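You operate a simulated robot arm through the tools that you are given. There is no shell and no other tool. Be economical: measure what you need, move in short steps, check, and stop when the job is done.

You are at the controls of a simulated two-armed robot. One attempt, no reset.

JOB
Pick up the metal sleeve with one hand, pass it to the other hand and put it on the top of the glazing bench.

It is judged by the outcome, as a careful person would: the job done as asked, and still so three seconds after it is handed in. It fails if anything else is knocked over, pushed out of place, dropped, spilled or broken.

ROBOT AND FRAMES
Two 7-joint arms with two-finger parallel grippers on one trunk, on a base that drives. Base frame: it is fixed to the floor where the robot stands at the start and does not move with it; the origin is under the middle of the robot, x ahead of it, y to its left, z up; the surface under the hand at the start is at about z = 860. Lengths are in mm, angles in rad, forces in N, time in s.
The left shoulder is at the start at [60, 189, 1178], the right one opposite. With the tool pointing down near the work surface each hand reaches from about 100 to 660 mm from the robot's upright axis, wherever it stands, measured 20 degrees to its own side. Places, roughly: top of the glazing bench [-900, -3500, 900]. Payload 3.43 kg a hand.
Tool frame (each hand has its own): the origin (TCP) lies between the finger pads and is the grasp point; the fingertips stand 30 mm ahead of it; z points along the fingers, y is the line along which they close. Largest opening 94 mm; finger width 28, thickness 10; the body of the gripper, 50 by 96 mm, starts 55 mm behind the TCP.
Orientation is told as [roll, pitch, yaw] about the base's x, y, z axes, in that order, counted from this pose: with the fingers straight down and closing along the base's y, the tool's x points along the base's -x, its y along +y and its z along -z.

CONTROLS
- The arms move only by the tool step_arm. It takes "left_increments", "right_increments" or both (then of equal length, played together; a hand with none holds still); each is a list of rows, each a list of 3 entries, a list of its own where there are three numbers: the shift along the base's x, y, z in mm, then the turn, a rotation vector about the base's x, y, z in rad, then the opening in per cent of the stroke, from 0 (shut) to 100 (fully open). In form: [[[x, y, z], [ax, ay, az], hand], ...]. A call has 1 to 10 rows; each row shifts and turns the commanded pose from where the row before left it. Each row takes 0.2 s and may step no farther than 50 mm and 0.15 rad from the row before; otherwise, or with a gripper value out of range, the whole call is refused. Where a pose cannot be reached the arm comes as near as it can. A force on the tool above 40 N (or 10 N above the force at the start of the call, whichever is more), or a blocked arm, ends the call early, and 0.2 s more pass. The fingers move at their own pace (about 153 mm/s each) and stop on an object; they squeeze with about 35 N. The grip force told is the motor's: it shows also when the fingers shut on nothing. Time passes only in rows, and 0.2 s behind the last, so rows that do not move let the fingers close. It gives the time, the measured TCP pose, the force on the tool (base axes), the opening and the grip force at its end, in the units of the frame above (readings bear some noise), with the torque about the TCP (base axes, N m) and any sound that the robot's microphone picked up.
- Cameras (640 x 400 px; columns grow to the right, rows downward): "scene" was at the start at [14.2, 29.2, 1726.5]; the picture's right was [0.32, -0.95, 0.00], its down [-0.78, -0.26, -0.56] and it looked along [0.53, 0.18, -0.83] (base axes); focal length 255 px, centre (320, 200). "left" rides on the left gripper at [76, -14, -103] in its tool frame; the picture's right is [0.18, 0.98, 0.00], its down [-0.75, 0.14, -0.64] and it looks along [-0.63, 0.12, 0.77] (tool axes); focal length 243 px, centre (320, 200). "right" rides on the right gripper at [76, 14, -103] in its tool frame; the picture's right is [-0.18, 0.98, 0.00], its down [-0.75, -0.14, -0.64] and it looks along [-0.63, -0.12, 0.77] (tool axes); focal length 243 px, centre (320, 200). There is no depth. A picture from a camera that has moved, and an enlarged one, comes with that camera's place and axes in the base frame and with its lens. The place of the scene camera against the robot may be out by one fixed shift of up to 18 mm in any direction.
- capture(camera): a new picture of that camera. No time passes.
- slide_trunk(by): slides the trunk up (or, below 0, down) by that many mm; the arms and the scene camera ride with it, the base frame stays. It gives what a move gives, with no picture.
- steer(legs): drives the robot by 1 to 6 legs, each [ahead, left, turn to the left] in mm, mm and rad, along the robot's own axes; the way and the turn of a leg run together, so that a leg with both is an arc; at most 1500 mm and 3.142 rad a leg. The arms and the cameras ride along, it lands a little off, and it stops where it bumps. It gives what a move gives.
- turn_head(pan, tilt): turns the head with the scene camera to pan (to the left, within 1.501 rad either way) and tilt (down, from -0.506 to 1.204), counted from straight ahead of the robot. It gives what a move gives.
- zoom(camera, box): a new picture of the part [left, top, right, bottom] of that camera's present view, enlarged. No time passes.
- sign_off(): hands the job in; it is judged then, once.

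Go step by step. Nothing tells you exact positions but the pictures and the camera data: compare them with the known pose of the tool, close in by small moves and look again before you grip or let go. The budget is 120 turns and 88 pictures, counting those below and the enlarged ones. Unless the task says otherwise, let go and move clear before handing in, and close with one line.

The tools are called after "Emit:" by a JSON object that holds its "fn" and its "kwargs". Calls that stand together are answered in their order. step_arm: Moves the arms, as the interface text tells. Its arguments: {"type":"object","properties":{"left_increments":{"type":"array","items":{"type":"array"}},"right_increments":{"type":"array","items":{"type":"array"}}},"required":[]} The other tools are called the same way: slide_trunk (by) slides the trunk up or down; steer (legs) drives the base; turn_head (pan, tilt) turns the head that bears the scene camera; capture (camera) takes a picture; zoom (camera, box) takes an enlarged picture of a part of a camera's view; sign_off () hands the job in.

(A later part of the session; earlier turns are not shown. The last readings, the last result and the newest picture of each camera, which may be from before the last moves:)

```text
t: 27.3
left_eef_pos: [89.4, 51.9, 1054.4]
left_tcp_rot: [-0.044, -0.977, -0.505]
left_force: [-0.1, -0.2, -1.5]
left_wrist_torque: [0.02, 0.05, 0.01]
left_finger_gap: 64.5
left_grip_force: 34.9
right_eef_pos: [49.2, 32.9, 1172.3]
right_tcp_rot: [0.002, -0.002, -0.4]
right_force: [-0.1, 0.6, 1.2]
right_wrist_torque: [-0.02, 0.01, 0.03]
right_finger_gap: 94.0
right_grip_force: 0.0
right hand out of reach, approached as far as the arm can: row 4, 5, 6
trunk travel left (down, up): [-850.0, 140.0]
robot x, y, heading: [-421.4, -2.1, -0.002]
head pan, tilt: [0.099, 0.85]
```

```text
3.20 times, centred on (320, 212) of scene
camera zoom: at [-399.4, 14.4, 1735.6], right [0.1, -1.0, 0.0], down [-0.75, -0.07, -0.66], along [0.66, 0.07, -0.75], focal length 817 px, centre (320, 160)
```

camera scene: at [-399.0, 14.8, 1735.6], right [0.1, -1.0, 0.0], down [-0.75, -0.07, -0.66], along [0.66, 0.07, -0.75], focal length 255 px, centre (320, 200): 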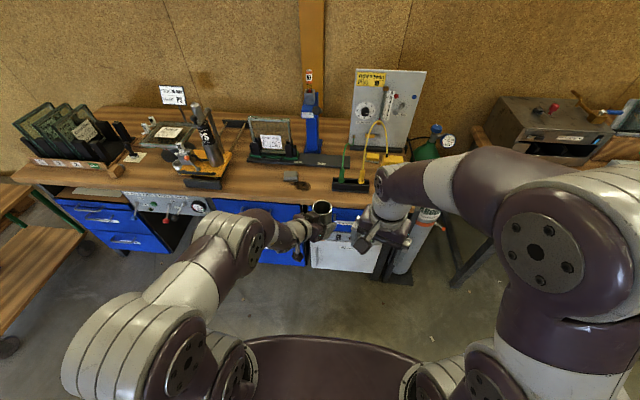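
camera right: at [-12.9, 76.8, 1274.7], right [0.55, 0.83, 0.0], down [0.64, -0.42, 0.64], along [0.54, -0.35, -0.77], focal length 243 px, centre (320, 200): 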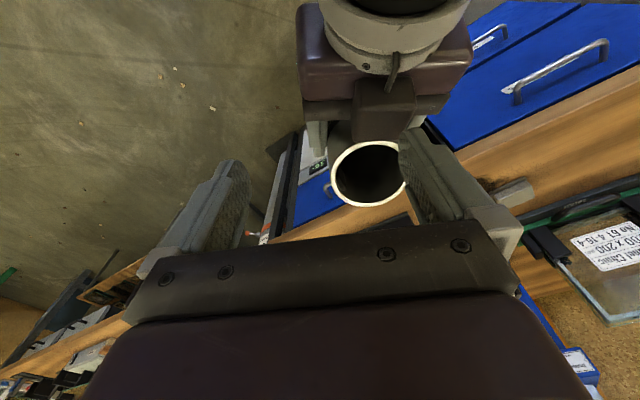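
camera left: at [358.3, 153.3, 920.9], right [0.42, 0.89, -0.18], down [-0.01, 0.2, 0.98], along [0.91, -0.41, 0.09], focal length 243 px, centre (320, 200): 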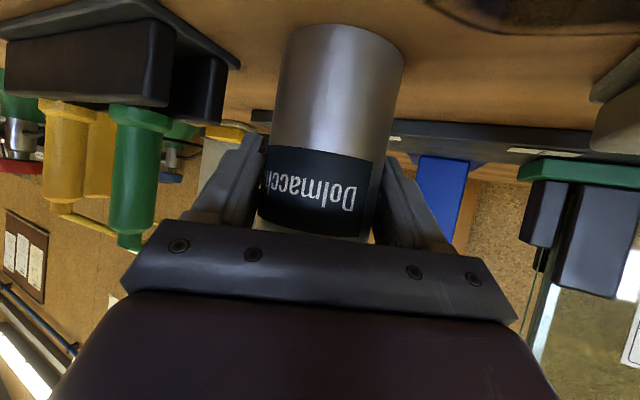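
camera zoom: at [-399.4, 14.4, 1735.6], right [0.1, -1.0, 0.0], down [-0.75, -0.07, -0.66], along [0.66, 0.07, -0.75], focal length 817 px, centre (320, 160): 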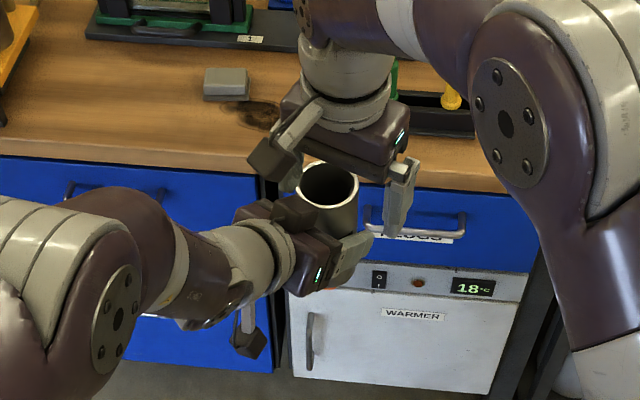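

The right arm is near its upper limit there and sagged to z=1172, with its tips about 17 mm above the rim level. Rather than reach further, I'll bring the sleeve under the right hand with the left, dropping slightly for clearance.

Emit:
{"fn": "step_arm", "kwargs": {"left_increments": [[[0, 0, -20], [0, 0, 0], 0], [[-14, -6, 0], [0, 0, 0], 0], [[-13, -6, 0], [0, 0, 0], 0], [[-13, -7, 0], [0, 0, 0], 0], [[0, 0, 0], [0, 0, 0], 0]]}}

Emit:
{"fn": "capture", "kwargs": {"camera": "right"}}

Emit:
{"fn": "zoom", "kwargs": {"camera": "scene", "box": [220, 150, 420, 275]}}

```text
t: 28.5
left_eef_pos: [49.6, 33.0, 1035.0]
left_tcp_rot: [-0.042, -0.978, -0.504]
left_force: [0.2, 0.5, -0.9]
left_wrist_torque: [-0.02, -0.01, 0.01]
left_finger_gap: 64.5
left_grip_force: 35.0
right_eef_pos: [50.5, 34.4, 1172.1]
right_tcp_rot: [0.002, -0.002, -0.4]
right_force: [0.8, 0.8, -0.4]
right_wrist_torque: [0.0, -0.01, -0.02]
right_finger_gap: 94.1
right_grip_force: 0.2
trunk travel left (down, up): [-850.0, 140.0]
robot x, y, heading: [-424.1, 1.8, 0.001]
head pan, tilt: [0.099, 0.85]
```

```text
50 pictures are left
camera right: at [-13.0, 76.8, 1274.7], right [0.55, 0.83, 0.0], down [0.64, -0.42, 0.64], along [0.54, -0.35, -0.77], focal length 243 px, centre (320, 200)
```

right: 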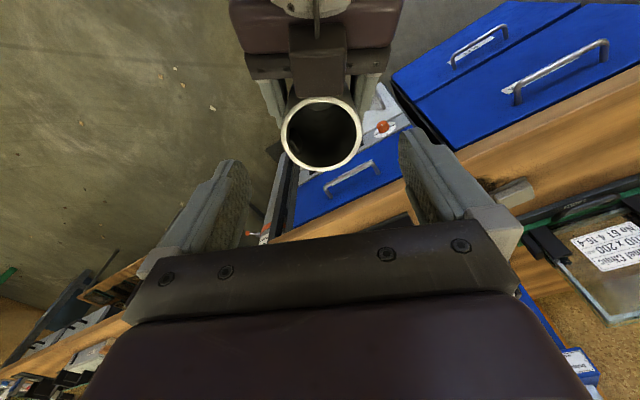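

```text
3.20 times, centred on (320, 212) of scene
camera zoom: at [-399.3, 14.7, 1735.6], right [0.1, -1.0, 0.0], down [-0.75, -0.07, -0.66], along [0.66, 0.07, -0.75], focal length 817 px, centre (320, 160)
```

zoom: 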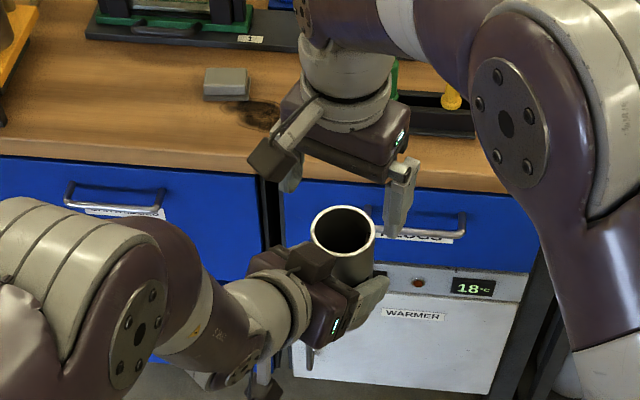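

The rim is centred under the right hand at z≈1105. Lowering the right hand partway, then checking.

Emit:
{"fn": "step_arm", "kwargs": {"right_increments": [[[0, 0, -20], [0, 0, 0], 100], [[0, 0, -20], [0, 0, 0], 100], [[0, 0, 0], [0, 0, 0], 100]]}}

Emit:
{"fn": "capture", "kwargs": {"camera": "right"}}

Emit:
{"fn": "capture", "kwargs": {"camera": "left"}}

Emit:
{"fn": "zoom", "kwargs": {"camera": "scene", "box": [260, 170, 380, 245]}}

```text
t: 29.3
left_eef_pos: [50.2, 34.0, 1035.4]
left_tcp_rot: [-0.043, -0.977, -0.505]
left_force: [-1.1, -0.2, -0.7]
left_wrist_torque: [0.02, 0.04, -0.01]
left_finger_gap: 64.5
left_grip_force: 34.8
right_eef_pos: [51.1, 33.5, 1132.8]
right_tcp_rot: [-0.001, 0.0, -0.4]
right_force: [-0.3, 0.1, 0.1]
right_wrist_torque: [-0.02, -0.02, -0.03]
right_finger_gap: 94.0
right_grip_force: 0.0
trunk travel left (down, up): [-850.0, 140.0]
robot x, y, heading: [-423.0, 1.3, 0.003]
head pan, tilt: [0.099, 0.85]
```

```text
48 pictures are left
camera right: at [-12.6, 76.5, 1234.3], right [0.55, 0.83, 0.0], down [0.64, -0.42, 0.64], along [0.53, -0.35, -0.77], focal length 243 px, centre (320, 200)
```

right: 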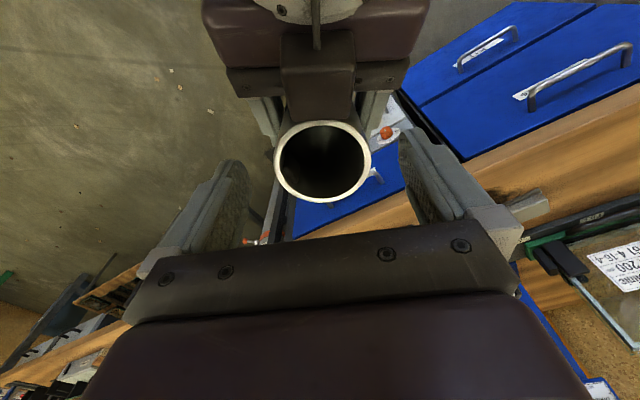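

```text
47 pictures are left
camera left: at [-67.3, 86.8, 1029.5], right [0.41, 0.89, -0.18], down [-0.01, 0.2, 0.98], along [0.91, -0.4, 0.09], focal length 243 px, centre (320, 200)
```

left: 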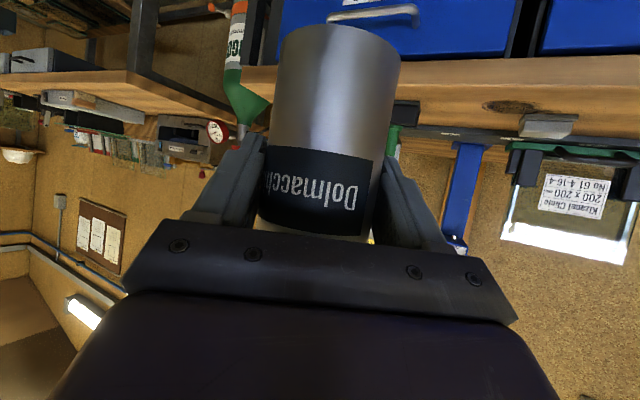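

```text
5.33 times, centred on (320, 208) of scene
camera zoom: at [-399.4, 14.6, 1735.6], right [0.1, -1.0, 0.0], down [-0.75, -0.07, -0.66], along [0.66, 0.07, -0.75], focal length 1362 px, centre (320, 160)
```

zoom: 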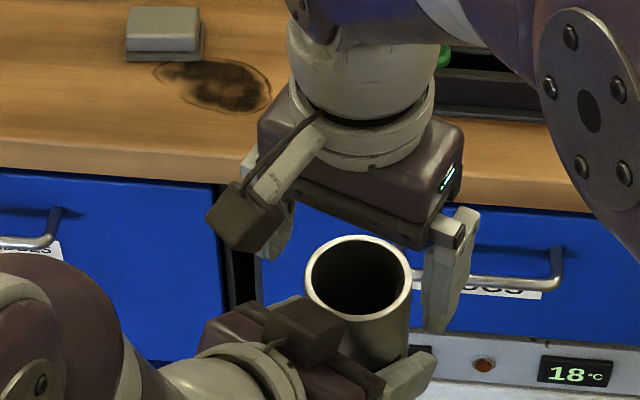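

Everything's clear: the rim is centred at z≈1105 and the right fingers straddle it. Lowering 30 mm more, then checking before closing.

Emit:
{"fn": "step_arm", "kwargs": {"right_increments": [[[0, 0, -15], [0, 0, 0], 100], [[0, 0, -16], [0, 0, 0], 100], [[0, 0, 0], [0, 0, 0], 100]]}}

Emit:
{"fn": "capture", "kwargs": {"camera": "right"}}

Emit:
{"fn": "zoom", "kwargs": {"camera": "scene", "box": [260, 170, 380, 245]}}

```text
t: 30.1
left_eef_pos: [49.6, 33.8, 1034.4]
left_tcp_rot: [-0.043, -0.975, -0.504]
left_force: [0.1, 0.6, -1.8]
left_wrist_torque: [0.01, 0.02, -0.04]
left_finger_gap: 64.6
left_grip_force: 35.5
right_eef_pos: [51.3, 33.0, 1101.0]
right_tcp_rot: [0.001, -0.001, -0.4]
right_force: [0.3, -0.7, -0.1]
right_wrist_torque: [-0.03, 0.0, 0.01]
right_finger_gap: 93.9
right_grip_force: 0.0
trunk travel left (down, up): [-850.0, 140.0]
robot x, y, heading: [-426.4, -0.1, 0.005]
head pan, tilt: [0.099, 0.85]
```

```text
45 pictures are left
camera right: at [-12.1, 76.5, 1203.5], right [0.55, 0.83, 0.0], down [0.64, -0.42, 0.64], along [0.54, -0.35, -0.77], focal length 243 px, centre (320, 200)
```

right: 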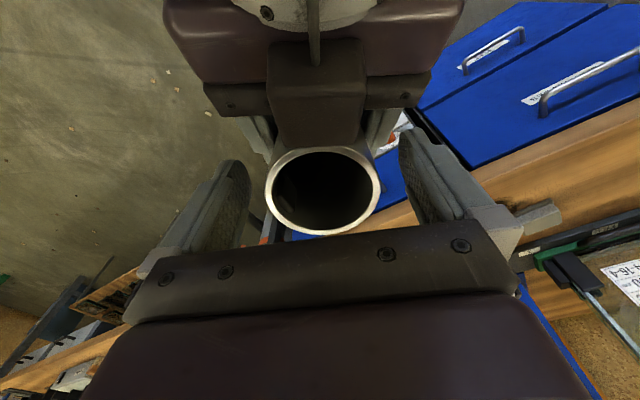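

```text
5.33 times, centred on (320, 208) of scene
camera zoom: at [-399.3, 14.7, 1735.6], right [0.1, -1.0, 0.0], down [-0.75, -0.07, -0.66], along [0.66, 0.07, -0.75], focal length 1362 px, centre (320, 160)
```

zoom: 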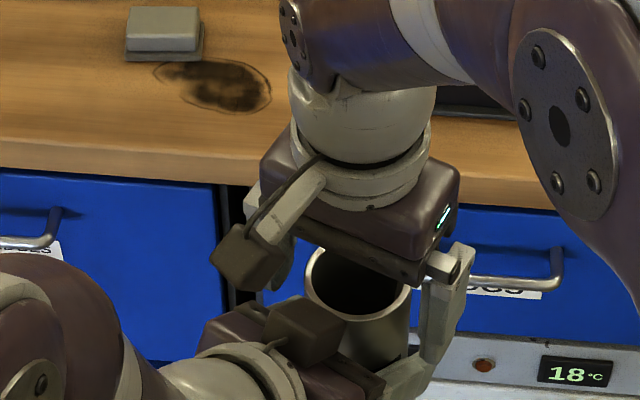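

The right TCP is about 4 mm below the rim and centred. Closing the right hand while the left holds.

Emit:
{"fn": "step_arm", "kwargs": {"right_increments": [[[0, 0, 0], [0, 0, 0], 75], [[0, 0, 0], [0, 0, 0], 0], [[0, 0, 0], [0, 0, 0], 0], [[0, 0, 0], [0, 0, 0], 0]]}}

Emit:
{"fn": "zoom", "kwargs": {"camera": "scene", "box": [260, 170, 380, 245]}}

```text
t: 31.1
left_eef_pos: [50.7, 34.3, 1033.9]
left_tcp_rot: [-0.042, -0.979, -0.502]
left_force: [-1.6, -0.4, -0.8]
left_wrist_torque: [0.13, -0.07, 0.3]
left_finger_gap: 64.6
left_grip_force: 34.5
right_eef_pos: [52.4, 33.9, 1100.9]
right_tcp_rot: [-0.001, 0.0, -0.404]
right_force: [1.6, 0.3, -0.1]
right_wrist_torque: [-0.09, 0.04, -0.29]
right_finger_gap: 63.7
right_grip_force: 35.0
trunk travel left (down, up): [-850.0, 140.0]
robot x, y, heading: [-421.6, 3.5, -0.003]
head pan, tilt: [0.099, 0.85]
```

```text
5.33 times, centred on (320, 208) of scene
camera zoom: at [-399.1, 14.7, 1735.6], right [0.1, -1.0, 0.0], down [-0.75, -0.07, -0.66], along [0.66, 0.07, -0.75], focal length 1362 px, centre (320, 160)
```

zoom: 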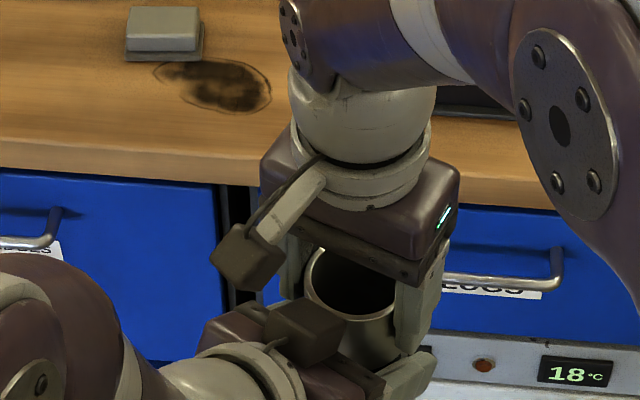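

Both hands hold it now. Opening the left hand, then checking that the right keeps it.

Emit:
{"fn": "step_arm", "kwargs": {"left_increments": [[[0, 0, 0], [0, 0, 0], 100], [[0, 0, 0], [0, 0, 0], 100], [[0, 0, 0], [0, 0, 0], 100]], "right_increments": [[[0, 0, 0], [0, 0, 0], 0], [[0, 0, 0], [0, 0, 0], 0], [[0, 0, 0], [0, 0, 0], 0]]}}

Emit:
{"fn": "capture", "kwargs": {"camera": "left"}}

```text
t: 31.9
left_eef_pos: [49.3, 33.3, 1035.7]
left_tcp_rot: [-0.044, -0.978, -0.504]
left_force: [0.3, 0.4, 0.5]
left_wrist_torque: [-0.01, -0.02, -0.02]
left_finger_gap: 94.0
left_grip_force: 0.0
right_eef_pos: [52.1, 33.7, 1099.9]
right_tcp_rot: [-0.001, 0.001, -0.399]
right_force: [-0.4, 0.1, 0.3]
right_wrist_torque: [0.0, 0.0, 0.01]
right_finger_gap: 64.0
right_grip_force: 35.3
trunk travel left (down, up): [-850.0, 140.0]
robot x, y, heading: [-422.5, -1.0, 0.004]
head pan, tilt: [0.099, 0.85]
```

```text
42 pictures are left
camera left: at [-67.0, 86.8, 1029.5], right [0.41, 0.89, -0.18], down [-0.01, 0.2, 0.98], along [0.91, -0.4, 0.09], focal length 243 px, centre (320, 200)
```

left: 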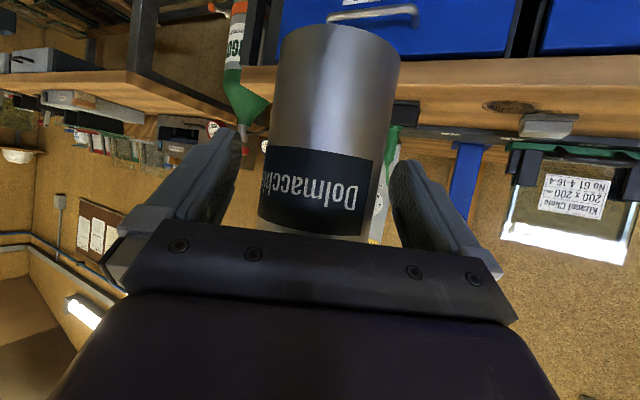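

The right hand holds the sleeve. Separating the hands along the left hand's approach axis.

Emit:
{"fn": "step_arm", "kwargs": {"left_increments": [[[-7, 4, 0], [0, 0, 0], 100], [[-7, 4, 0], [0, 0, 0], 100], [[-9, 5, 0], [0, 0, 0], 100], [[-9, 5, 0], [0, 0, 0], 100], [[0, 0, 0], [0, 0, 0], 100]], "right_increments": [[[7, -4, 0], [0, 0, 0], 0], [[7, -4, 0], [0, 0, 0], 0], [[9, -5, 0], [0, 0, 0], 0], [[9, -5, 0], [0, 0, 0], 0], [[0, 0, 0], [0, 0, 0], 0]]}}

Emit:
{"fn": "capture", "kwargs": {"camera": "left"}}

Emit:
{"fn": "zoom", "kwargs": {"camera": "scene", "box": [240, 150, 400, 250]}}

```text
t: 33.1
left_eef_pos: [17.9, 53.0, 1033.8]
left_tcp_rot: [-0.042, -0.975, -0.505]
left_force: [-0.2, 0.8, -0.4]
left_wrist_torque: [0.01, -0.03, -0.06]
left_finger_gap: 94.1
left_grip_force: 0.0
right_eef_pos: [83.7, 14.5, 1099.7]
right_tcp_rot: [0.001, -0.001, -0.399]
right_force: [0.0, 0.1, 0.8]
right_wrist_torque: [-0.02, -0.02, -0.01]
right_finger_gap: 63.9
right_grip_force: 35.2
trunk travel left (down, up): [-850.0, 140.0]
robot x, y, heading: [-426.1, -1.4, -0.002]
head pan, tilt: [0.099, 0.85]
```

```text
41 pictures are left
camera left: at [-98.9, 106.3, 1029.5], right [0.41, 0.89, -0.18], down [-0.01, 0.2, 0.98], along [0.91, -0.4, 0.09], focal length 243 px, centre (320, 200)
```

left: 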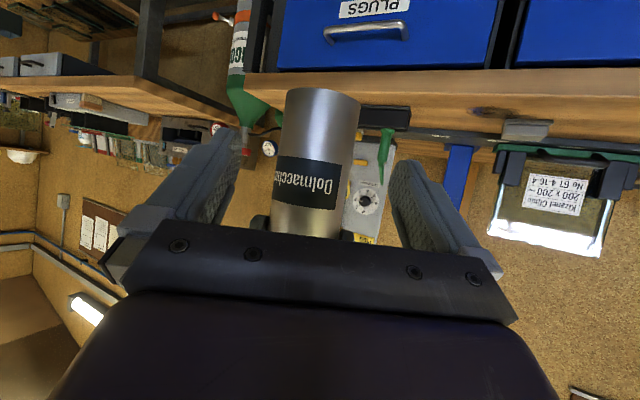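

```text
4.00 times, centred on (320, 200) of scene
camera zoom: at [-399.1, 14.8, 1735.6], right [0.1, -1.0, 0.0], down [-0.75, -0.07, -0.66], along [0.66, 0.07, -0.75], focal length 1021 px, centre (320, 200)
```

zoom: 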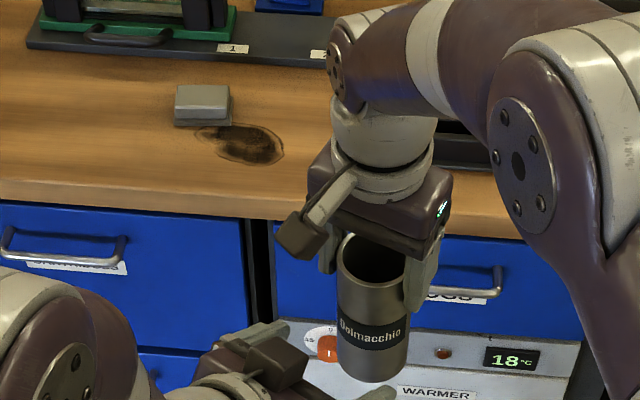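

The handover worked; the right hand alone holds the sleeve upright. Now I'll move the left hand aside and bring the right to its own side for driving.

Emit:
{"fn": "step_arm", "kwargs": {"left_increments": [[[0, 20, 0], [0, 0, 0], 100], [[0, 20, 0], [0, 0, 0], 100], [[0, 20, 0], [0, 0, 0], 100], [[0, 20, 0], [0, 0, 0], 100], [[0, 20, 10], [0.07, 0.13, 0], 100], [[0, 20, 10], [0.07, 0.13, 0], 100], [[0, 20, 10], [0.07, 0.13, 0], 100], [[0, 10, 10], [0.07, 0.13, 0], 100], [[0, 0, 10], [0.07, 0.13, 0], 100], [[0, 0, 10], [0.07, 0.13, 0], 100]], "right_increments": [[[0, -17, 0], [0, 0, 0], 0], [[0, -17, 0], [0, 0, 0], 0], [[0, -17, 0], [0, 0, 0], 0], [[0, -17, 0], [0, 0, 0], 0], [[-15, -17, 0], [0, 0, 0.08], 0], [[-15, -17, 0], [0, 0, 0.08], 0], [[-15, -17, 0], [0, 0, 0.08], 0], [[-15, -17, 0], [0, 0, 0.08], 0], [[-15, -17, 0], [0, 0, 0.08], 0], [[-15, -17, 0], [0, 0, 0], 0]]}}

Emit:
{"fn": "capture", "kwargs": {"camera": "scene"}}

```text
t: 35.3
left_eef_pos: [17.1, 202.2, 1095.2]
left_tcp_rot: [-0.052, -0.088, -0.499]
left_force: [0.3, 0.4, 0.5]
left_wrist_torque: [-0.02, -0.01, 0.01]
left_finger_gap: 94.2
left_grip_force: 0.0
right_eef_pos: [-6.4, -153.6, 1100.0]
right_tcp_rot: [0.001, -0.001, 0.0]
right_force: [0.5, -0.7, 0.2]
right_wrist_torque: [0.0, 0.02, -0.01]
right_finger_gap: 63.7
right_grip_force: 34.7
trunk travel left (down, up): [-850.0, 140.0]
robot x, y, heading: [-423.0, 1.4, -0.002]
head pan, tilt: [0.099, 0.85]
```

```text
39 pictures are left
camera scene: at [-399.3, 13.3, 1735.6], right [0.1, -0.99, 0.0], down [-0.75, -0.07, -0.66], along [0.66, 0.07, -0.75], focal length 255 px, centre (320, 200)
```

scene: 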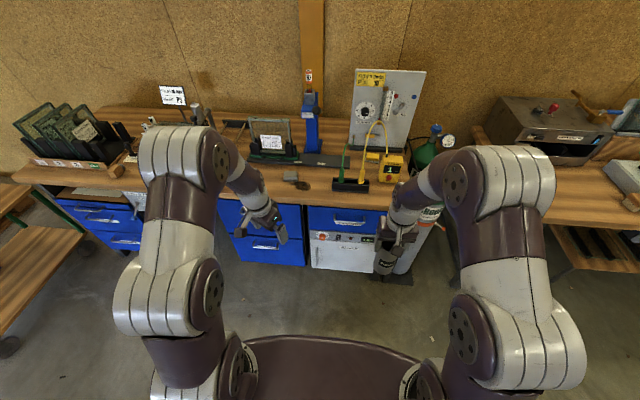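

The way to the far bench is open floor. I'll turn right 90° and drive toward it, stopping about 800 mm short to look.

Emit:
{"fn": "steer", "kwargs": {"legs": [[0, 0, -1.571], [1200, -240, 0], [1050, -237, 0]]}}

Emit:
{"fn": "turn_head", "kwargs": {"pan": 0, "tilt": 0.55}}

Emit:
{"fn": "capture", "kwargs": {"camera": "scene"}}

```text
t: 50.4
left_eef_pos: [-678.6, -2681.2, 1095.7]
left_tcp_rot: [-0.051, -0.092, -2.055]
left_force: [0.5, -0.8, -0.1]
left_wrist_torque: [-0.01, -0.02, -0.02]
left_finger_gap: 93.9
left_grip_force: 0.0
right_eef_pos: [-1035.0, -2661.9, 1100.8]
right_tcp_rot: [0.001, 0.0, -1.555]
right_force: [-0.1, 0.4, -0.6]
right_wrist_torque: [0.03, -0.02, 0.02]
right_finger_gap: 63.7
right_grip_force: 34.8
trunk travel left (down, up): [-850.0, 140.0]
robot x, y, heading: [-891.5, -2242.2, -1.552]
head pan, tilt: [0.099, 0.85]
```

```text
t: 51.2
left_eef_pos: [-678.1, -2680.8, 1095.2]
left_tcp_rot: [-0.051, -0.089, -2.053]
left_force: [0.5, -0.7, -0.3]
left_wrist_torque: [0.01, 0.01, 0.0]
left_finger_gap: 94.3
left_grip_force: 0.0
right_eef_pos: [-1035.9, -2664.0, 1100.1]
right_tcp_rot: [0.001, 0.001, -1.554]
right_force: [0.7, 0.5, -0.2]
right_wrist_torque: [0.02, 0.02, -0.02]
right_finger_gap: 63.7
right_grip_force: 35.6
trunk travel left (down, up): [-850.0, 140.0]
robot x, y, heading: [-888.5, -2247.1, -1.556]
head pan, tilt: [0.0, 0.55]
```

```text
38 pictures are left
camera scene: at [-881.6, -2266.8, 1760.9], right [-1.0, -0.02, 0.0], down [-0.01, 0.52, -0.85], along [0.01, -0.85, -0.52], focal length 255 px, centre (320, 200)
```

scene: 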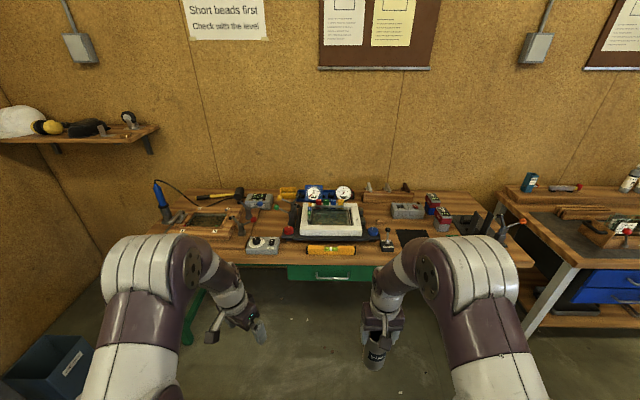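

I'm in front of the bench. Zooming in on the top to find a free spot.

Emit:
{"fn": "zoom", "kwargs": {"camera": "scene", "box": [340, 170, 500, 270]}}

Emit:
{"fn": "zoom", "kwargs": {"camera": "scene", "box": [200, 170, 360, 270]}}

```text
4.00 times, centred on (420, 220) of scene
camera zoom: at [-881.6, -2266.8, 1760.9], right [-1.0, -0.02, 0.0], down [-0.01, 0.52, -0.85], along [0.01, -0.85, -0.52], focal length 1021 px, centre (-80, 120)
```

zoom: 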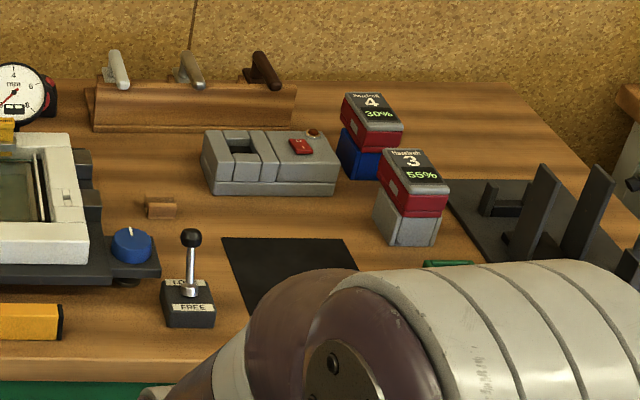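

```text
4.00 times, centred on (280, 220) of scene
camera zoom: at [-881.6, -2266.8, 1760.9], right [-1.0, -0.02, 0.0], down [-0.01, 0.52, -0.85], along [0.01, -0.85, -0.52], focal length 1021 px, centre (480, 120)
```

zoom: 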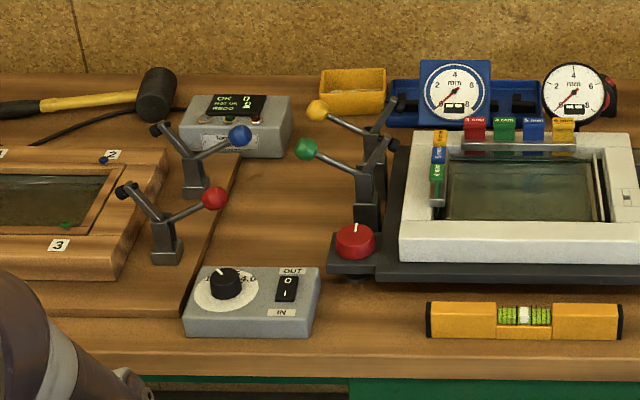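

There is a clear wooden gap at about (-737, -3212), between the grey control box and the yellow level. I'll raise the trunk for clearance, then shift left and drive up to the bench.

Emit:
{"fn": "slide_trunk", "kwargs": {"by": 70}}

Emit:
{"fn": "steer", "kwargs": {"legs": [[0, 290, -0.015], [450, 0, 0]]}}

Emit:
{"fn": "turn_head", "kwargs": {"pan": -0.1, "tilt": 0.8}}

Emit:
{"fn": "capture", "kwargs": {"camera": "scene"}}

Emit:
{"fn": "capture", "kwargs": {"camera": "right"}}

```text
t: 52.3
left_eef_pos: [-678.8, -2681.4, 1165.1]
left_tcp_rot: [-0.051, -0.089, -2.054]
left_force: [-0.8, 0.2, -0.6]
left_wrist_torque: [0.01, -0.01, 0.01]
left_finger_gap: 94.2
left_grip_force: 0.0
right_eef_pos: [-1034.4, -2662.8, 1169.7]
right_tcp_rot: [0.001, 0.0, -1.557]
right_force: [-0.1, -0.2, -1.8]
right_wrist_torque: [0.02, 0.01, -0.02]
right_finger_gap: 63.7
right_grip_force: 35.4
trunk travel left (down, up): [-920.0, 70.0]
robot x, y, heading: [-887.7, -2239.5, -1.556]
head pan, tilt: [0.0, 0.55]
```

```text
t: 56.6
left_eef_pos: [-392.2, -3126.1, 1164.9]
left_tcp_rot: [-0.051, -0.093, -2.068]
left_force: [0.1, -1.4, 0.6]
left_wrist_torque: [-0.03, 0.0, -0.01]
left_finger_gap: 93.8
left_grip_force: 0.0
right_eef_pos: [-748.2, -3104.0, 1170.4]
right_tcp_rot: [-0.001, 0.0, -1.57]
right_force: [0.8, -0.2, -1.5]
right_wrist_torque: [0.0, 0.0, 0.02]
right_finger_gap: 63.9
right_grip_force: 34.6
trunk travel left (down, up): [-920.0, 70.0]
robot x, y, heading: [-594.5, -2686.8, -1.565]
head pan, tilt: [0.0, 0.55]
```

```text
t: 57.4
left_eef_pos: [-391.7, -3128.3, 1165.3]
left_tcp_rot: [-0.052, -0.091, -2.068]
left_force: [0.4, 0.1, -1.0]
left_wrist_torque: [0.02, 0.0, 0.01]
left_finger_gap: 94.0
left_grip_force: 0.0
right_eef_pos: [-748.7, -3106.1, 1169.5]
right_tcp_rot: [0.0, 0.002, -1.569]
right_force: [0.1, 0.1, -1.1]
right_wrist_torque: [0.01, 0.03, 0.02]
right_finger_gap: 63.6
right_grip_force: 35.6
trunk travel left (down, up): [-920.0, 70.0]
robot x, y, heading: [-595.5, -2686.6, -1.572]
head pan, tilt: [-0.099, 0.799]
```

```text
35 pictures are left
camera scene: at [-597.7, -2702.5, 1809.6], right [-1.0, 0.1, 0.0], down [0.07, 0.71, -0.7], along [-0.07, -0.69, -0.72], focal length 255 px, centre (320, 200)
```

scene: 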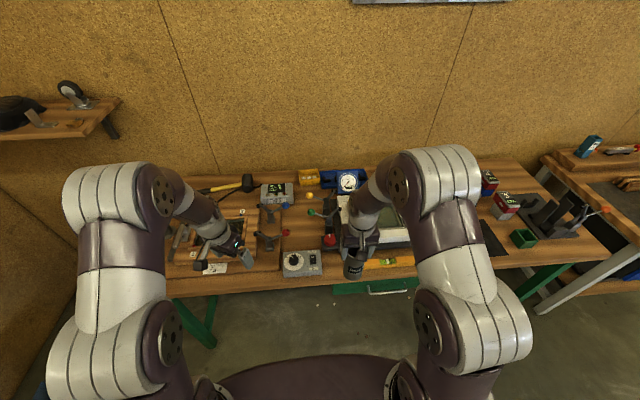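

```text
34 pictures are left
camera right: at [-733.5, -3029.6, 1272.9], right [0.98, -0.18, 0.0], down [-0.14, -0.75, 0.64], along [-0.12, -0.63, -0.77], focal length 243 px, centre (320, 200)
```

right: 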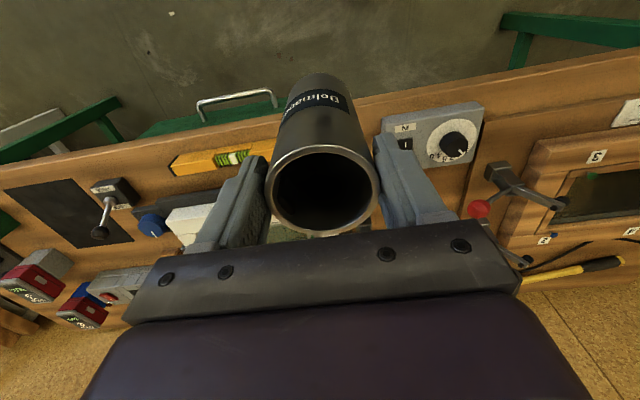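

The gap between control box (edge at x≈-667) and level (end at x≈-810) is confirmed, so the target is (-738, -3212). Moving the sleeve above it.

Emit:
{"fn": "step_arm", "kwargs": {"right_increments": [[[2.5, -26, 0], [0, 0, 0], 0], [[2.5, -27, 0], [0, 0, 0], 0], [[2.5, -27, 0], [0, 0, 0], 0], [[2.5, -27, 0], [0, 0, 0], 0], [[0, 0, -25], [0, 0, 0], 0], [[0, 0, -25], [0, 0, 0], 0], [[0, 0, 0], [0, 0, 0], 0]]}}

Emit:
{"fn": "capture", "kwargs": {"camera": "right"}}

Emit:
{"fn": "zoom", "kwargs": {"camera": "scene", "box": [260, 180, 460, 305]}}

Emit:
{"fn": "capture", "kwargs": {"camera": "left"}}

```text
t: 59.0
left_eef_pos: [-391.9, -3128.3, 1164.3]
left_tcp_rot: [-0.05, -0.091, -2.068]
left_force: [-0.1, -0.8, 0.3]
left_wrist_torque: [0.01, -0.01, -0.01]
left_finger_gap: 93.8
left_grip_force: 0.1
right_eef_pos: [-738.4, -3211.1, 1120.5]
right_tcp_rot: [0.001, 0.0, -1.569]
right_force: [1.3, -0.1, -0.9]
right_wrist_torque: [-0.01, -0.04, 0.03]
right_finger_gap: 63.8
right_grip_force: 34.6
trunk travel left (down, up): [-920.0, 70.0]
robot x, y, heading: [-594.1, -2688.2, -1.57]
head pan, tilt: [-0.099, 0.799]
```

```text
33 pictures are left
camera right: at [-722.5, -3135.4, 1223.8], right [0.98, -0.18, 0.0], down [-0.14, -0.75, 0.64], along [-0.12, -0.63, -0.77], focal length 243 px, centre (320, 200)
```

right: 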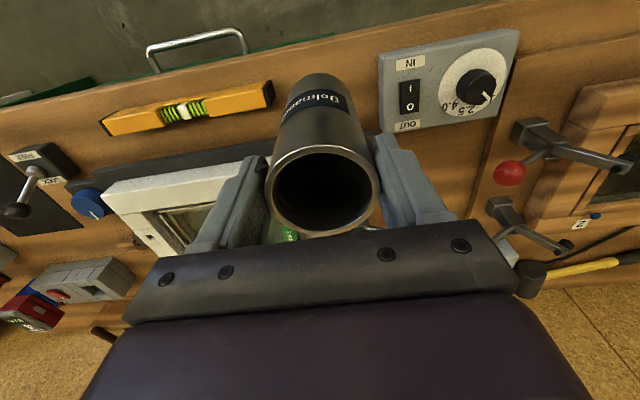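

```text
3.20 times, centred on (360, 242) of scene
camera zoom: at [-597.6, -2701.7, 1809.6], right [-1.0, 0.1, 0.0], down [0.07, 0.71, -0.7], along [-0.07, -0.69, -0.72], focal length 817 px, centre (192, 64)
```

zoom: 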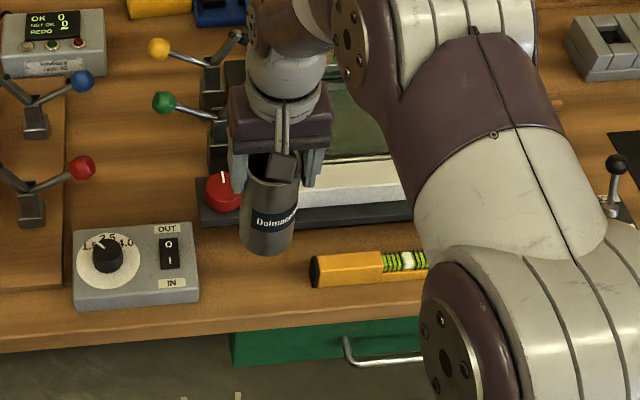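

```text
31 pictures are left
camera left: at [-359.5, -3049.3, 1260.7], right [0.95, -0.31, -0.07], down [-0.18, -0.69, 0.7], along [-0.26, -0.65, -0.71], focal length 243 px, centre (320, 200)
```

left: 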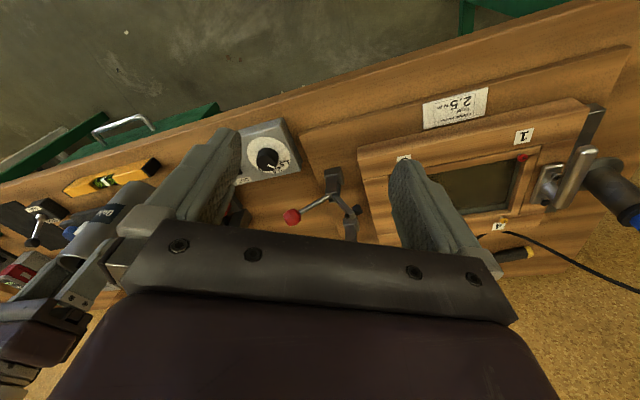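

Projected landing footprint is clear with a small shift toward the control box to centre it. Lowering most of the way now.

Emit:
{"fn": "step_arm", "kwargs": {"right_increments": [[[4, 0, -15], [0, 0, 0], 0], [[4, 0, -15], [0, 0, 0], 0], [[0, 0, -15], [0, 0, 0], 0], [[0, 0, -15], [0, 0, 0], 0], [[0, 0, 0], [0, 0, 0], 0]]}}

Emit:
{"fn": "zoom", "kwargs": {"camera": "scene", "box": [280, 205, 400, 280]}}

Emit:
{"fn": "capture", "kwargs": {"camera": "right"}}

```text
t: 60.2
left_eef_pos: [-392.1, -3128.3, 1166.0]
left_tcp_rot: [-0.051, -0.093, -2.068]
left_force: [-0.2, 0.6, -0.2]
left_wrist_torque: [-0.03, 0.01, -0.01]
left_finger_gap: 94.1
left_grip_force: 0.0
right_eef_pos: [-730.4, -3210.9, 1061.0]
right_tcp_rot: [-0.001, 0.001, -1.569]
right_force: [0.7, -0.1, -1.8]
right_wrist_torque: [0.02, -0.03, -0.01]
right_finger_gap: 63.5
right_grip_force: 34.7
trunk travel left (down, up): [-920.0, 70.0]
robot x, y, heading: [-596.5, -2688.8, -1.567]
head pan, tilt: [-0.099, 0.799]
```

```text
5.33 times, centred on (340, 242) of scene
camera zoom: at [-597.5, -2701.5, 1809.6], right [-1.0, 0.1, 0.0], down [0.07, 0.71, -0.7], along [-0.07, -0.69, -0.72], focal length 1362 px, centre (213, -27)
```

zoom: 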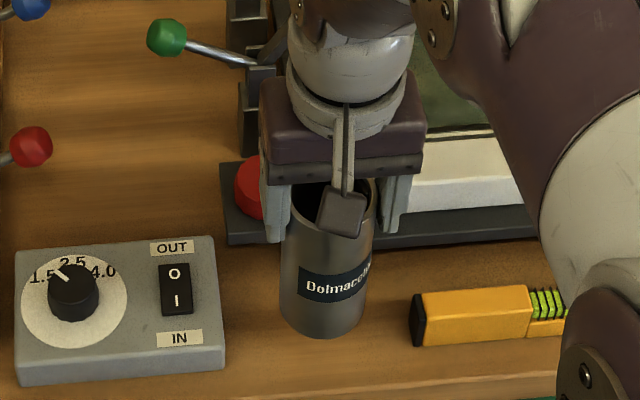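

```text
29 pictures are left
camera right: at [-715.6, -3135.3, 1164.3], right [0.98, -0.18, 0.0], down [-0.14, -0.75, 0.64], along [-0.12, -0.63, -0.77], focal length 243 px, centre (320, 200)
```

right: 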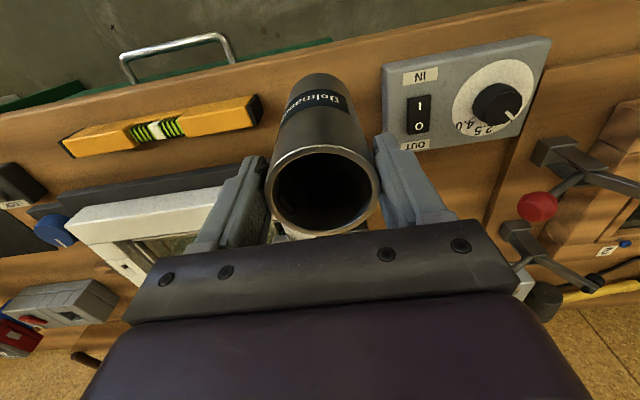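

Footprint is clear on all sides. Lowering gently toward contact.

Emit:
{"fn": "step_arm", "kwargs": {"right_increments": [[[0, 0, -6], [0, 0, 0], 0], [[0, 0, -6], [0, 0, 0], 0], [[0, 0, -4], [0, 0, 0], 0], [[0, 0, 0], [0, 0, 0], 0]]}}

Emit:
{"fn": "zoom", "kwargs": {"camera": "scene", "box": [305, 235, 369, 275]}}

```text
t: 61.2
left_eef_pos: [-392.4, -3128.3, 1165.1]
left_tcp_rot: [-0.05, -0.09, -2.068]
left_force: [-0.7, -0.2, 0.0]
left_wrist_torque: [0.03, 0.01, 0.01]
left_finger_gap: 94.1
left_grip_force: 0.1
right_eef_pos: [-730.9, -3211.3, 1044.2]
right_tcp_rot: [-0.001, 0.001, -1.569]
right_force: [-0.5, 0.3, -1.7]
right_wrist_torque: [0.0, -0.02, 0.0]
right_finger_gap: 63.9
right_grip_force: 35.4
trunk travel left (down, up): [-920.0, 70.0]
robot x, y, heading: [-600.5, -2687.8, -1.565]
head pan, tilt: [-0.099, 0.799]
```

```text
10.00 times, centred on (337, 255) of scene
camera zoom: at [-597.7, -2701.7, 1809.6], right [-1.0, 0.1, 0.0], down [0.07, 0.71, -0.7], along [-0.07, -0.69, -0.72], focal length 2553 px, centre (150, -350)
```

zoom: 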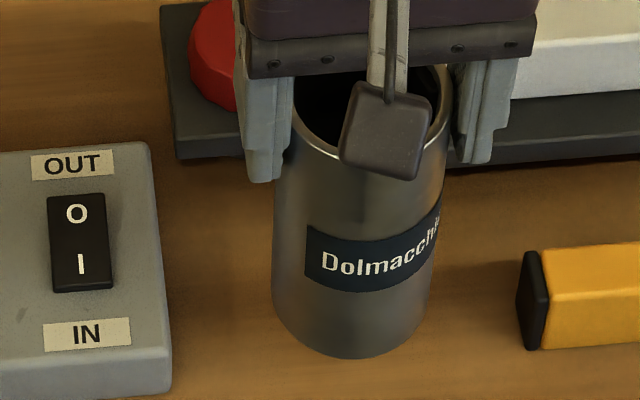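

No contact yet. Continuing in 2 mm steps.

Emit:
{"fn": "step_arm", "kwargs": {"right_increments": [[[0, 0, -2], [0, 0, 0], 0], [[0, 0, -2], [0, 0, 0], 0], [[0, 0, -2], [0, 0, 0], 0], [[0, 0, 0], [0, 0, 0], 0]]}}

```text
t: 62.2
left_eef_pos: [-392.4, -3129.6, 1165.4]
left_tcp_rot: [-0.05, -0.092, -2.067]
left_force: [0.4, 0.1, 0.4]
left_wrist_torque: [0.0, 0.04, 0.04]
left_finger_gap: 94.1
left_grip_force: 0.1
right_eef_pos: [-730.7, -3212.5, 1039.9]
right_tcp_rot: [0.0, 0.0, -1.569]
right_force: [-0.3, -0.6, -1.2]
right_wrist_torque: [0.02, 0.0, 0.0]
right_finger_gap: 63.8
right_grip_force: 34.4
trunk travel left (down, up): [-920.0, 70.0]
robot x, y, heading: [-593.3, -2686.5, -1.569]
head pan, tilt: [-0.099, 0.799]
```

Emit:
{"fn": "step_arm", "kwargs": {"right_increments": [[[0, 0, -2], [0, 0, 0], 0], [[0, 0, -2], [0, 0, 0], 0], [[0, 0, 0], [0, 0, 0], 0]]}}

Emit:
{"fn": "zoom", "kwargs": {"camera": "scene", "box": [305, 235, 369, 275]}}

```text
t: 63.0
left_eef_pos: [-392.5, -3127.9, 1164.6]
left_tcp_rot: [-0.051, -0.092, -2.068]
left_force: [1.3, -0.1, -0.2]
left_wrist_torque: [-0.04, 0.02, 0.0]
left_finger_gap: 93.9
left_grip_force: 0.2
right_eef_pos: [-731.0, -3212.6, 1034.9]
right_tcp_rot: [0.0, 0.0, -1.571]
right_force: [0.6, 0.5, -1.0]
right_wrist_torque: [0.03, 0.02, 0.01]
right_finger_gap: 63.7
right_grip_force: 34.4
trunk travel left (down, up): [-920.0, 70.0]
robot x, y, heading: [-596.0, -2689.1, -1.565]
head pan, tilt: [-0.099, 0.799]
```

```text
10.00 times, centred on (337, 255) of scene
camera zoom: at [-597.7, -2701.6, 1809.6], right [-1.0, 0.1, 0.0], down [0.07, 0.71, -0.7], along [-0.07, -0.69, -0.72], focal length 2553 px, centre (150, -350)
```

zoom: 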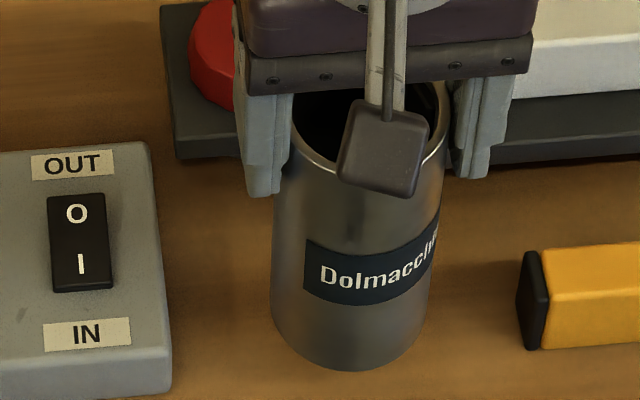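

Still hovering by a few mm. Continuing down.

Emit:
{"fn": "step_arm", "kwargs": {"right_increments": [[[0, 0, -2], [0, 0, 0], 0], [[0, 0, -2], [0, 0, 0], 0], [[0, 0, 0], [0, 0, 0], 0]]}}

Emit:
{"fn": "step_arm", "kwargs": {"right_increments": [[[0, 0, -2], [0, 0, 0], 0], [[0, 0, 0], [0, 0, 0], 0]]}}

Emit:
{"fn": "step_arm", "kwargs": {"right_increments": [[[0, 0, -2], [0, 0, 0], 0], [[0, 0, 0], [0, 0, 0], 0]]}}

```text
t: 63.8
left_eef_pos: [-392.0, -3128.7, 1164.9]
left_tcp_rot: [-0.051, -0.089, -2.068]
left_force: [-0.7, -0.5, -0.4]
left_wrist_torque: [0.02, 0.0, 0.01]
left_finger_gap: 94.2
left_grip_force: 0.1
right_eef_pos: [-730.6, -3212.9, 1030.0]
right_tcp_rot: [0.001, 0.0, -1.568]
right_force: [-0.1, -0.4, -1.6]
right_wrist_torque: [0.04, 0.0, 0.02]
right_finger_gap: 63.8
right_grip_force: 35.0
trunk travel left (down, up): [-920.0, 70.0]
robot x, y, heading: [-594.6, -2684.3, -1.566]
head pan, tilt: [-0.099, 0.799]
```

```text
t: 64.4
left_eef_pos: [-392.5, -3127.9, 1166.0]
left_tcp_rot: [-0.05, -0.091, -2.068]
left_force: [-0.8, 0.3, 0.1]
left_wrist_torque: [-0.01, 0.0, 0.03]
left_finger_gap: 94.0
left_grip_force: 0.1
right_eef_pos: [-730.5, -3212.5, 1028.1]
right_tcp_rot: [0.0, 0.0, -1.569]
right_force: [-0.2, 0.0, -1.1]
right_wrist_torque: [-0.01, 0.02, 0.01]
right_finger_gap: 63.6
right_grip_force: 35.3
trunk travel left (down, up): [-920.0, 70.0]
robot x, y, heading: [-596.9, -2686.0, -1.57]
head pan, tilt: [-0.099, 0.799]
```

```text
t: 65.0
left_eef_pos: [-392.3, -3128.6, 1165.2]
left_tcp_rot: [-0.051, -0.092, -2.067]
left_force: [-0.4, 0.6, 0.9]
left_wrist_torque: [0.04, -0.02, 0.04]
left_finger_gap: 93.9
left_grip_force: 0.0
right_eef_pos: [-731.6, -3213.0, 1026.0]
right_tcp_rot: [0.0, 0.0, -1.569]
right_force: [-0.5, -0.1, -0.3]
right_wrist_torque: [-0.03, 0.03, 0.0]
right_finger_gap: 63.9
right_grip_force: 35.0
trunk travel left (down, up): [-920.0, 70.0]
robot x, y, heading: [-598.8, -2686.9, -1.571]
head pan, tilt: [-0.099, 0.799]
```

Emit:
{"fn": "step_arm", "kwargs": {"right_increments": [[[0, 0, -2], [0, 0, 0], 0], [[0, 0, 0], [0, 0, 0], 0]]}}

Emit:
{"fn": "step_arm", "kwargs": {"right_increments": [[[0, 0, -2], [0, 0, 0], 0], [[0, 0, 0], [0, 0, 0], 0]]}}

Emit:
{"fn": "zoom", "kwargs": {"camera": "scene", "box": [305, 235, 369, 275]}}

Emit:
{"fn": "capture", "kwargs": {"camera": "left"}}

```text
t: 65.6
left_eef_pos: [-391.3, -3128.1, 1165.3]
left_tcp_rot: [-0.051, -0.09, -2.068]
left_force: [0.1, 0.1, 0.2]
left_wrist_torque: [0.01, 0.03, 0.0]
left_finger_gap: 94.1
left_grip_force: 0.1
right_eef_pos: [-730.5, -3212.9, 1025.0]
right_tcp_rot: [0.0, -0.001, -1.57]
right_force: [0.6, 0.5, -0.7]
right_wrist_torque: [0.05, -0.01, 0.04]
right_finger_gap: 63.6
right_grip_force: 35.3
trunk travel left (down, up): [-920.0, 70.0]
robot x, y, heading: [-596.1, -2687.9, -1.57]
head pan, tilt: [-0.099, 0.799]
```

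```text
t: 66.2
left_eef_pos: [-392.1, -3128.2, 1164.4]
left_tcp_rot: [-0.05, -0.093, -2.068]
left_force: [-0.4, -0.2, 0.2]
left_wrist_torque: [-0.01, 0.0, -0.01]
left_finger_gap: 94.2
left_grip_force: 0.1
right_eef_pos: [-730.8, -3213.0, 1022.1]
right_tcp_rot: [0.001, 0.001, -1.569]
right_force: [-0.3, 0.6, -1.5]
right_wrist_torque: [0.01, 0.03, 0.03]
right_finger_gap: 63.7
right_grip_force: 35.0
trunk travel left (down, up): [-920.0, 70.0]
robot x, y, heading: [-599.6, -2686.3, -1.566]
head pan, tilt: [-0.099, 0.799]
```

```text
10.00 times, centred on (337, 255) of scene
camera zoom: at [-597.6, -2701.6, 1809.6], right [-1.0, 0.1, 0.0], down [0.07, 0.71, -0.7], along [-0.07, -0.69, -0.72], focal length 2553 px, centre (150, -350)
```

zoom: 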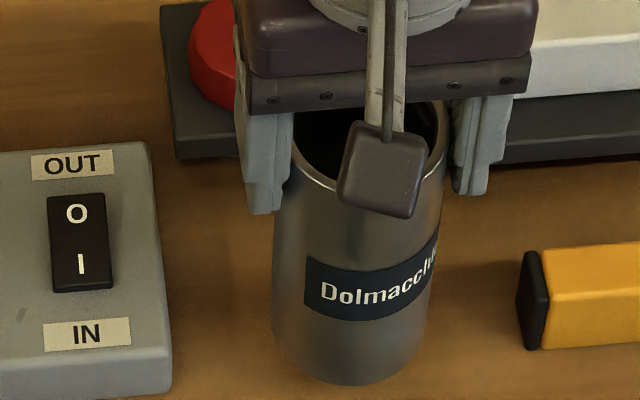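

```text
25 pictures are left
camera left: at [-359.6, -3049.2, 1260.7], right [0.95, -0.31, -0.07], down [-0.18, -0.69, 0.7], along [-0.26, -0.65, -0.71], focal length 243 px, centre (320, 200)
```

left: 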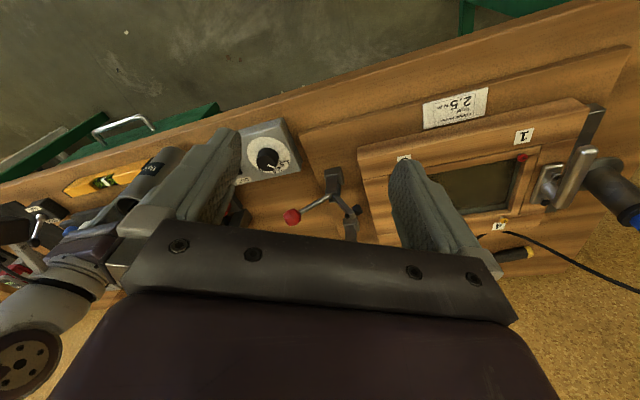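

Still free of contact (the bench seems a bit lower than 900). Continuing down carefully.

Emit:
{"fn": "step_arm", "kwargs": {"right_increments": [[[0, 0, -2], [0, 0, 0], 0], [[0, 0, -2], [0, 0, 0], 0], [[0, 0, 0], [0, 0, 0], 0]]}}

Emit:
{"fn": "step_arm", "kwargs": {"right_increments": [[[0, 0, -2], [0, 0, 0], 0], [[0, 0, -2], [0, 0, 0], 0], [[0, 0, 0], [0, 0, 0], 0]]}}

Emit:
{"fn": "step_arm", "kwargs": {"right_increments": [[[0, 0, -2], [0, 0, 0], 0], [[0, 0, 0], [0, 0, 0], 0]]}}

Emit:
{"fn": "zoom", "kwargs": {"camera": "scene", "box": [305, 240, 369, 280]}}

```text
t: 67.0
left_eef_pos: [-392.1, -3127.8, 1166.3]
left_tcp_rot: [-0.051, -0.09, -2.068]
left_force: [-0.2, -0.2, 0.5]
left_wrist_torque: [0.03, 0.0, 0.01]
left_finger_gap: 94.3
left_grip_force: 0.1
right_eef_pos: [-731.8, -3212.7, 1018.8]
right_tcp_rot: [0.001, -0.001, -1.569]
right_force: [-0.1, -0.5, -1.3]
right_wrist_torque: [0.01, 0.02, 0.03]
right_finger_gap: 63.8
right_grip_force: 35.2
trunk travel left (down, up): [-920.0, 70.0]
robot x, y, heading: [-592.4, -2687.4, -1.565]
head pan, tilt: [-0.099, 0.799]
```

```text
t: 67.8
left_eef_pos: [-390.9, -3128.6, 1166.6]
left_tcp_rot: [-0.053, -0.09, -2.069]
left_force: [0.4, -0.2, -0.5]
left_wrist_torque: [-0.01, -0.02, -0.01]
left_finger_gap: 94.1
left_grip_force: 0.0
right_eef_pos: [-731.3, -3212.3, 1014.5]
right_tcp_rot: [0.001, 0.0, -1.569]
right_force: [-0.3, 0.4, -0.4]
right_wrist_torque: [0.02, 0.01, 0.02]
right_finger_gap: 63.7
right_grip_force: 35.4
trunk travel left (down, up): [-920.0, 70.0]
robot x, y, heading: [-596.1, -2689.2, -1.566]
head pan, tilt: [-0.099, 0.799]
```

```text
t: 68.4
left_eef_pos: [-391.7, -3127.8, 1164.7]
left_tcp_rot: [-0.05, -0.092, -2.069]
left_force: [-0.1, -0.4, 0.4]
left_wrist_torque: [-0.01, 0.02, -0.01]
left_finger_gap: 94.2
left_grip_force: 0.0
right_eef_pos: [-731.4, -3213.3, 1012.8]
right_tcp_rot: [0.0, 0.0, -1.569]
right_force: [0.0, 0.7, -1.9]
right_wrist_torque: [0.03, 0.0, 0.03]
right_finger_gap: 63.6
right_grip_force: 35.7
trunk travel left (down, up): [-920.0, 70.0]
robot x, y, heading: [-598.6, -2688.8, -1.567]
head pan, tilt: [-0.099, 0.799]
```

```text
10.00 times, centred on (337, 260) of scene
camera zoom: at [-597.7, -2701.6, 1809.6], right [-1.0, 0.1, 0.0], down [0.07, 0.71, -0.7], along [-0.07, -0.69, -0.72], focal length 2553 px, centre (150, -400)
```

zoom: 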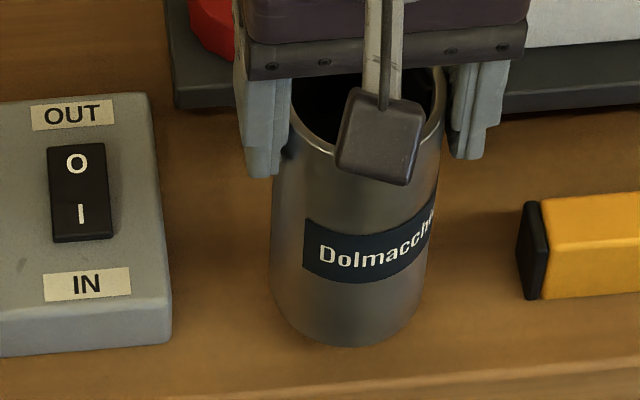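

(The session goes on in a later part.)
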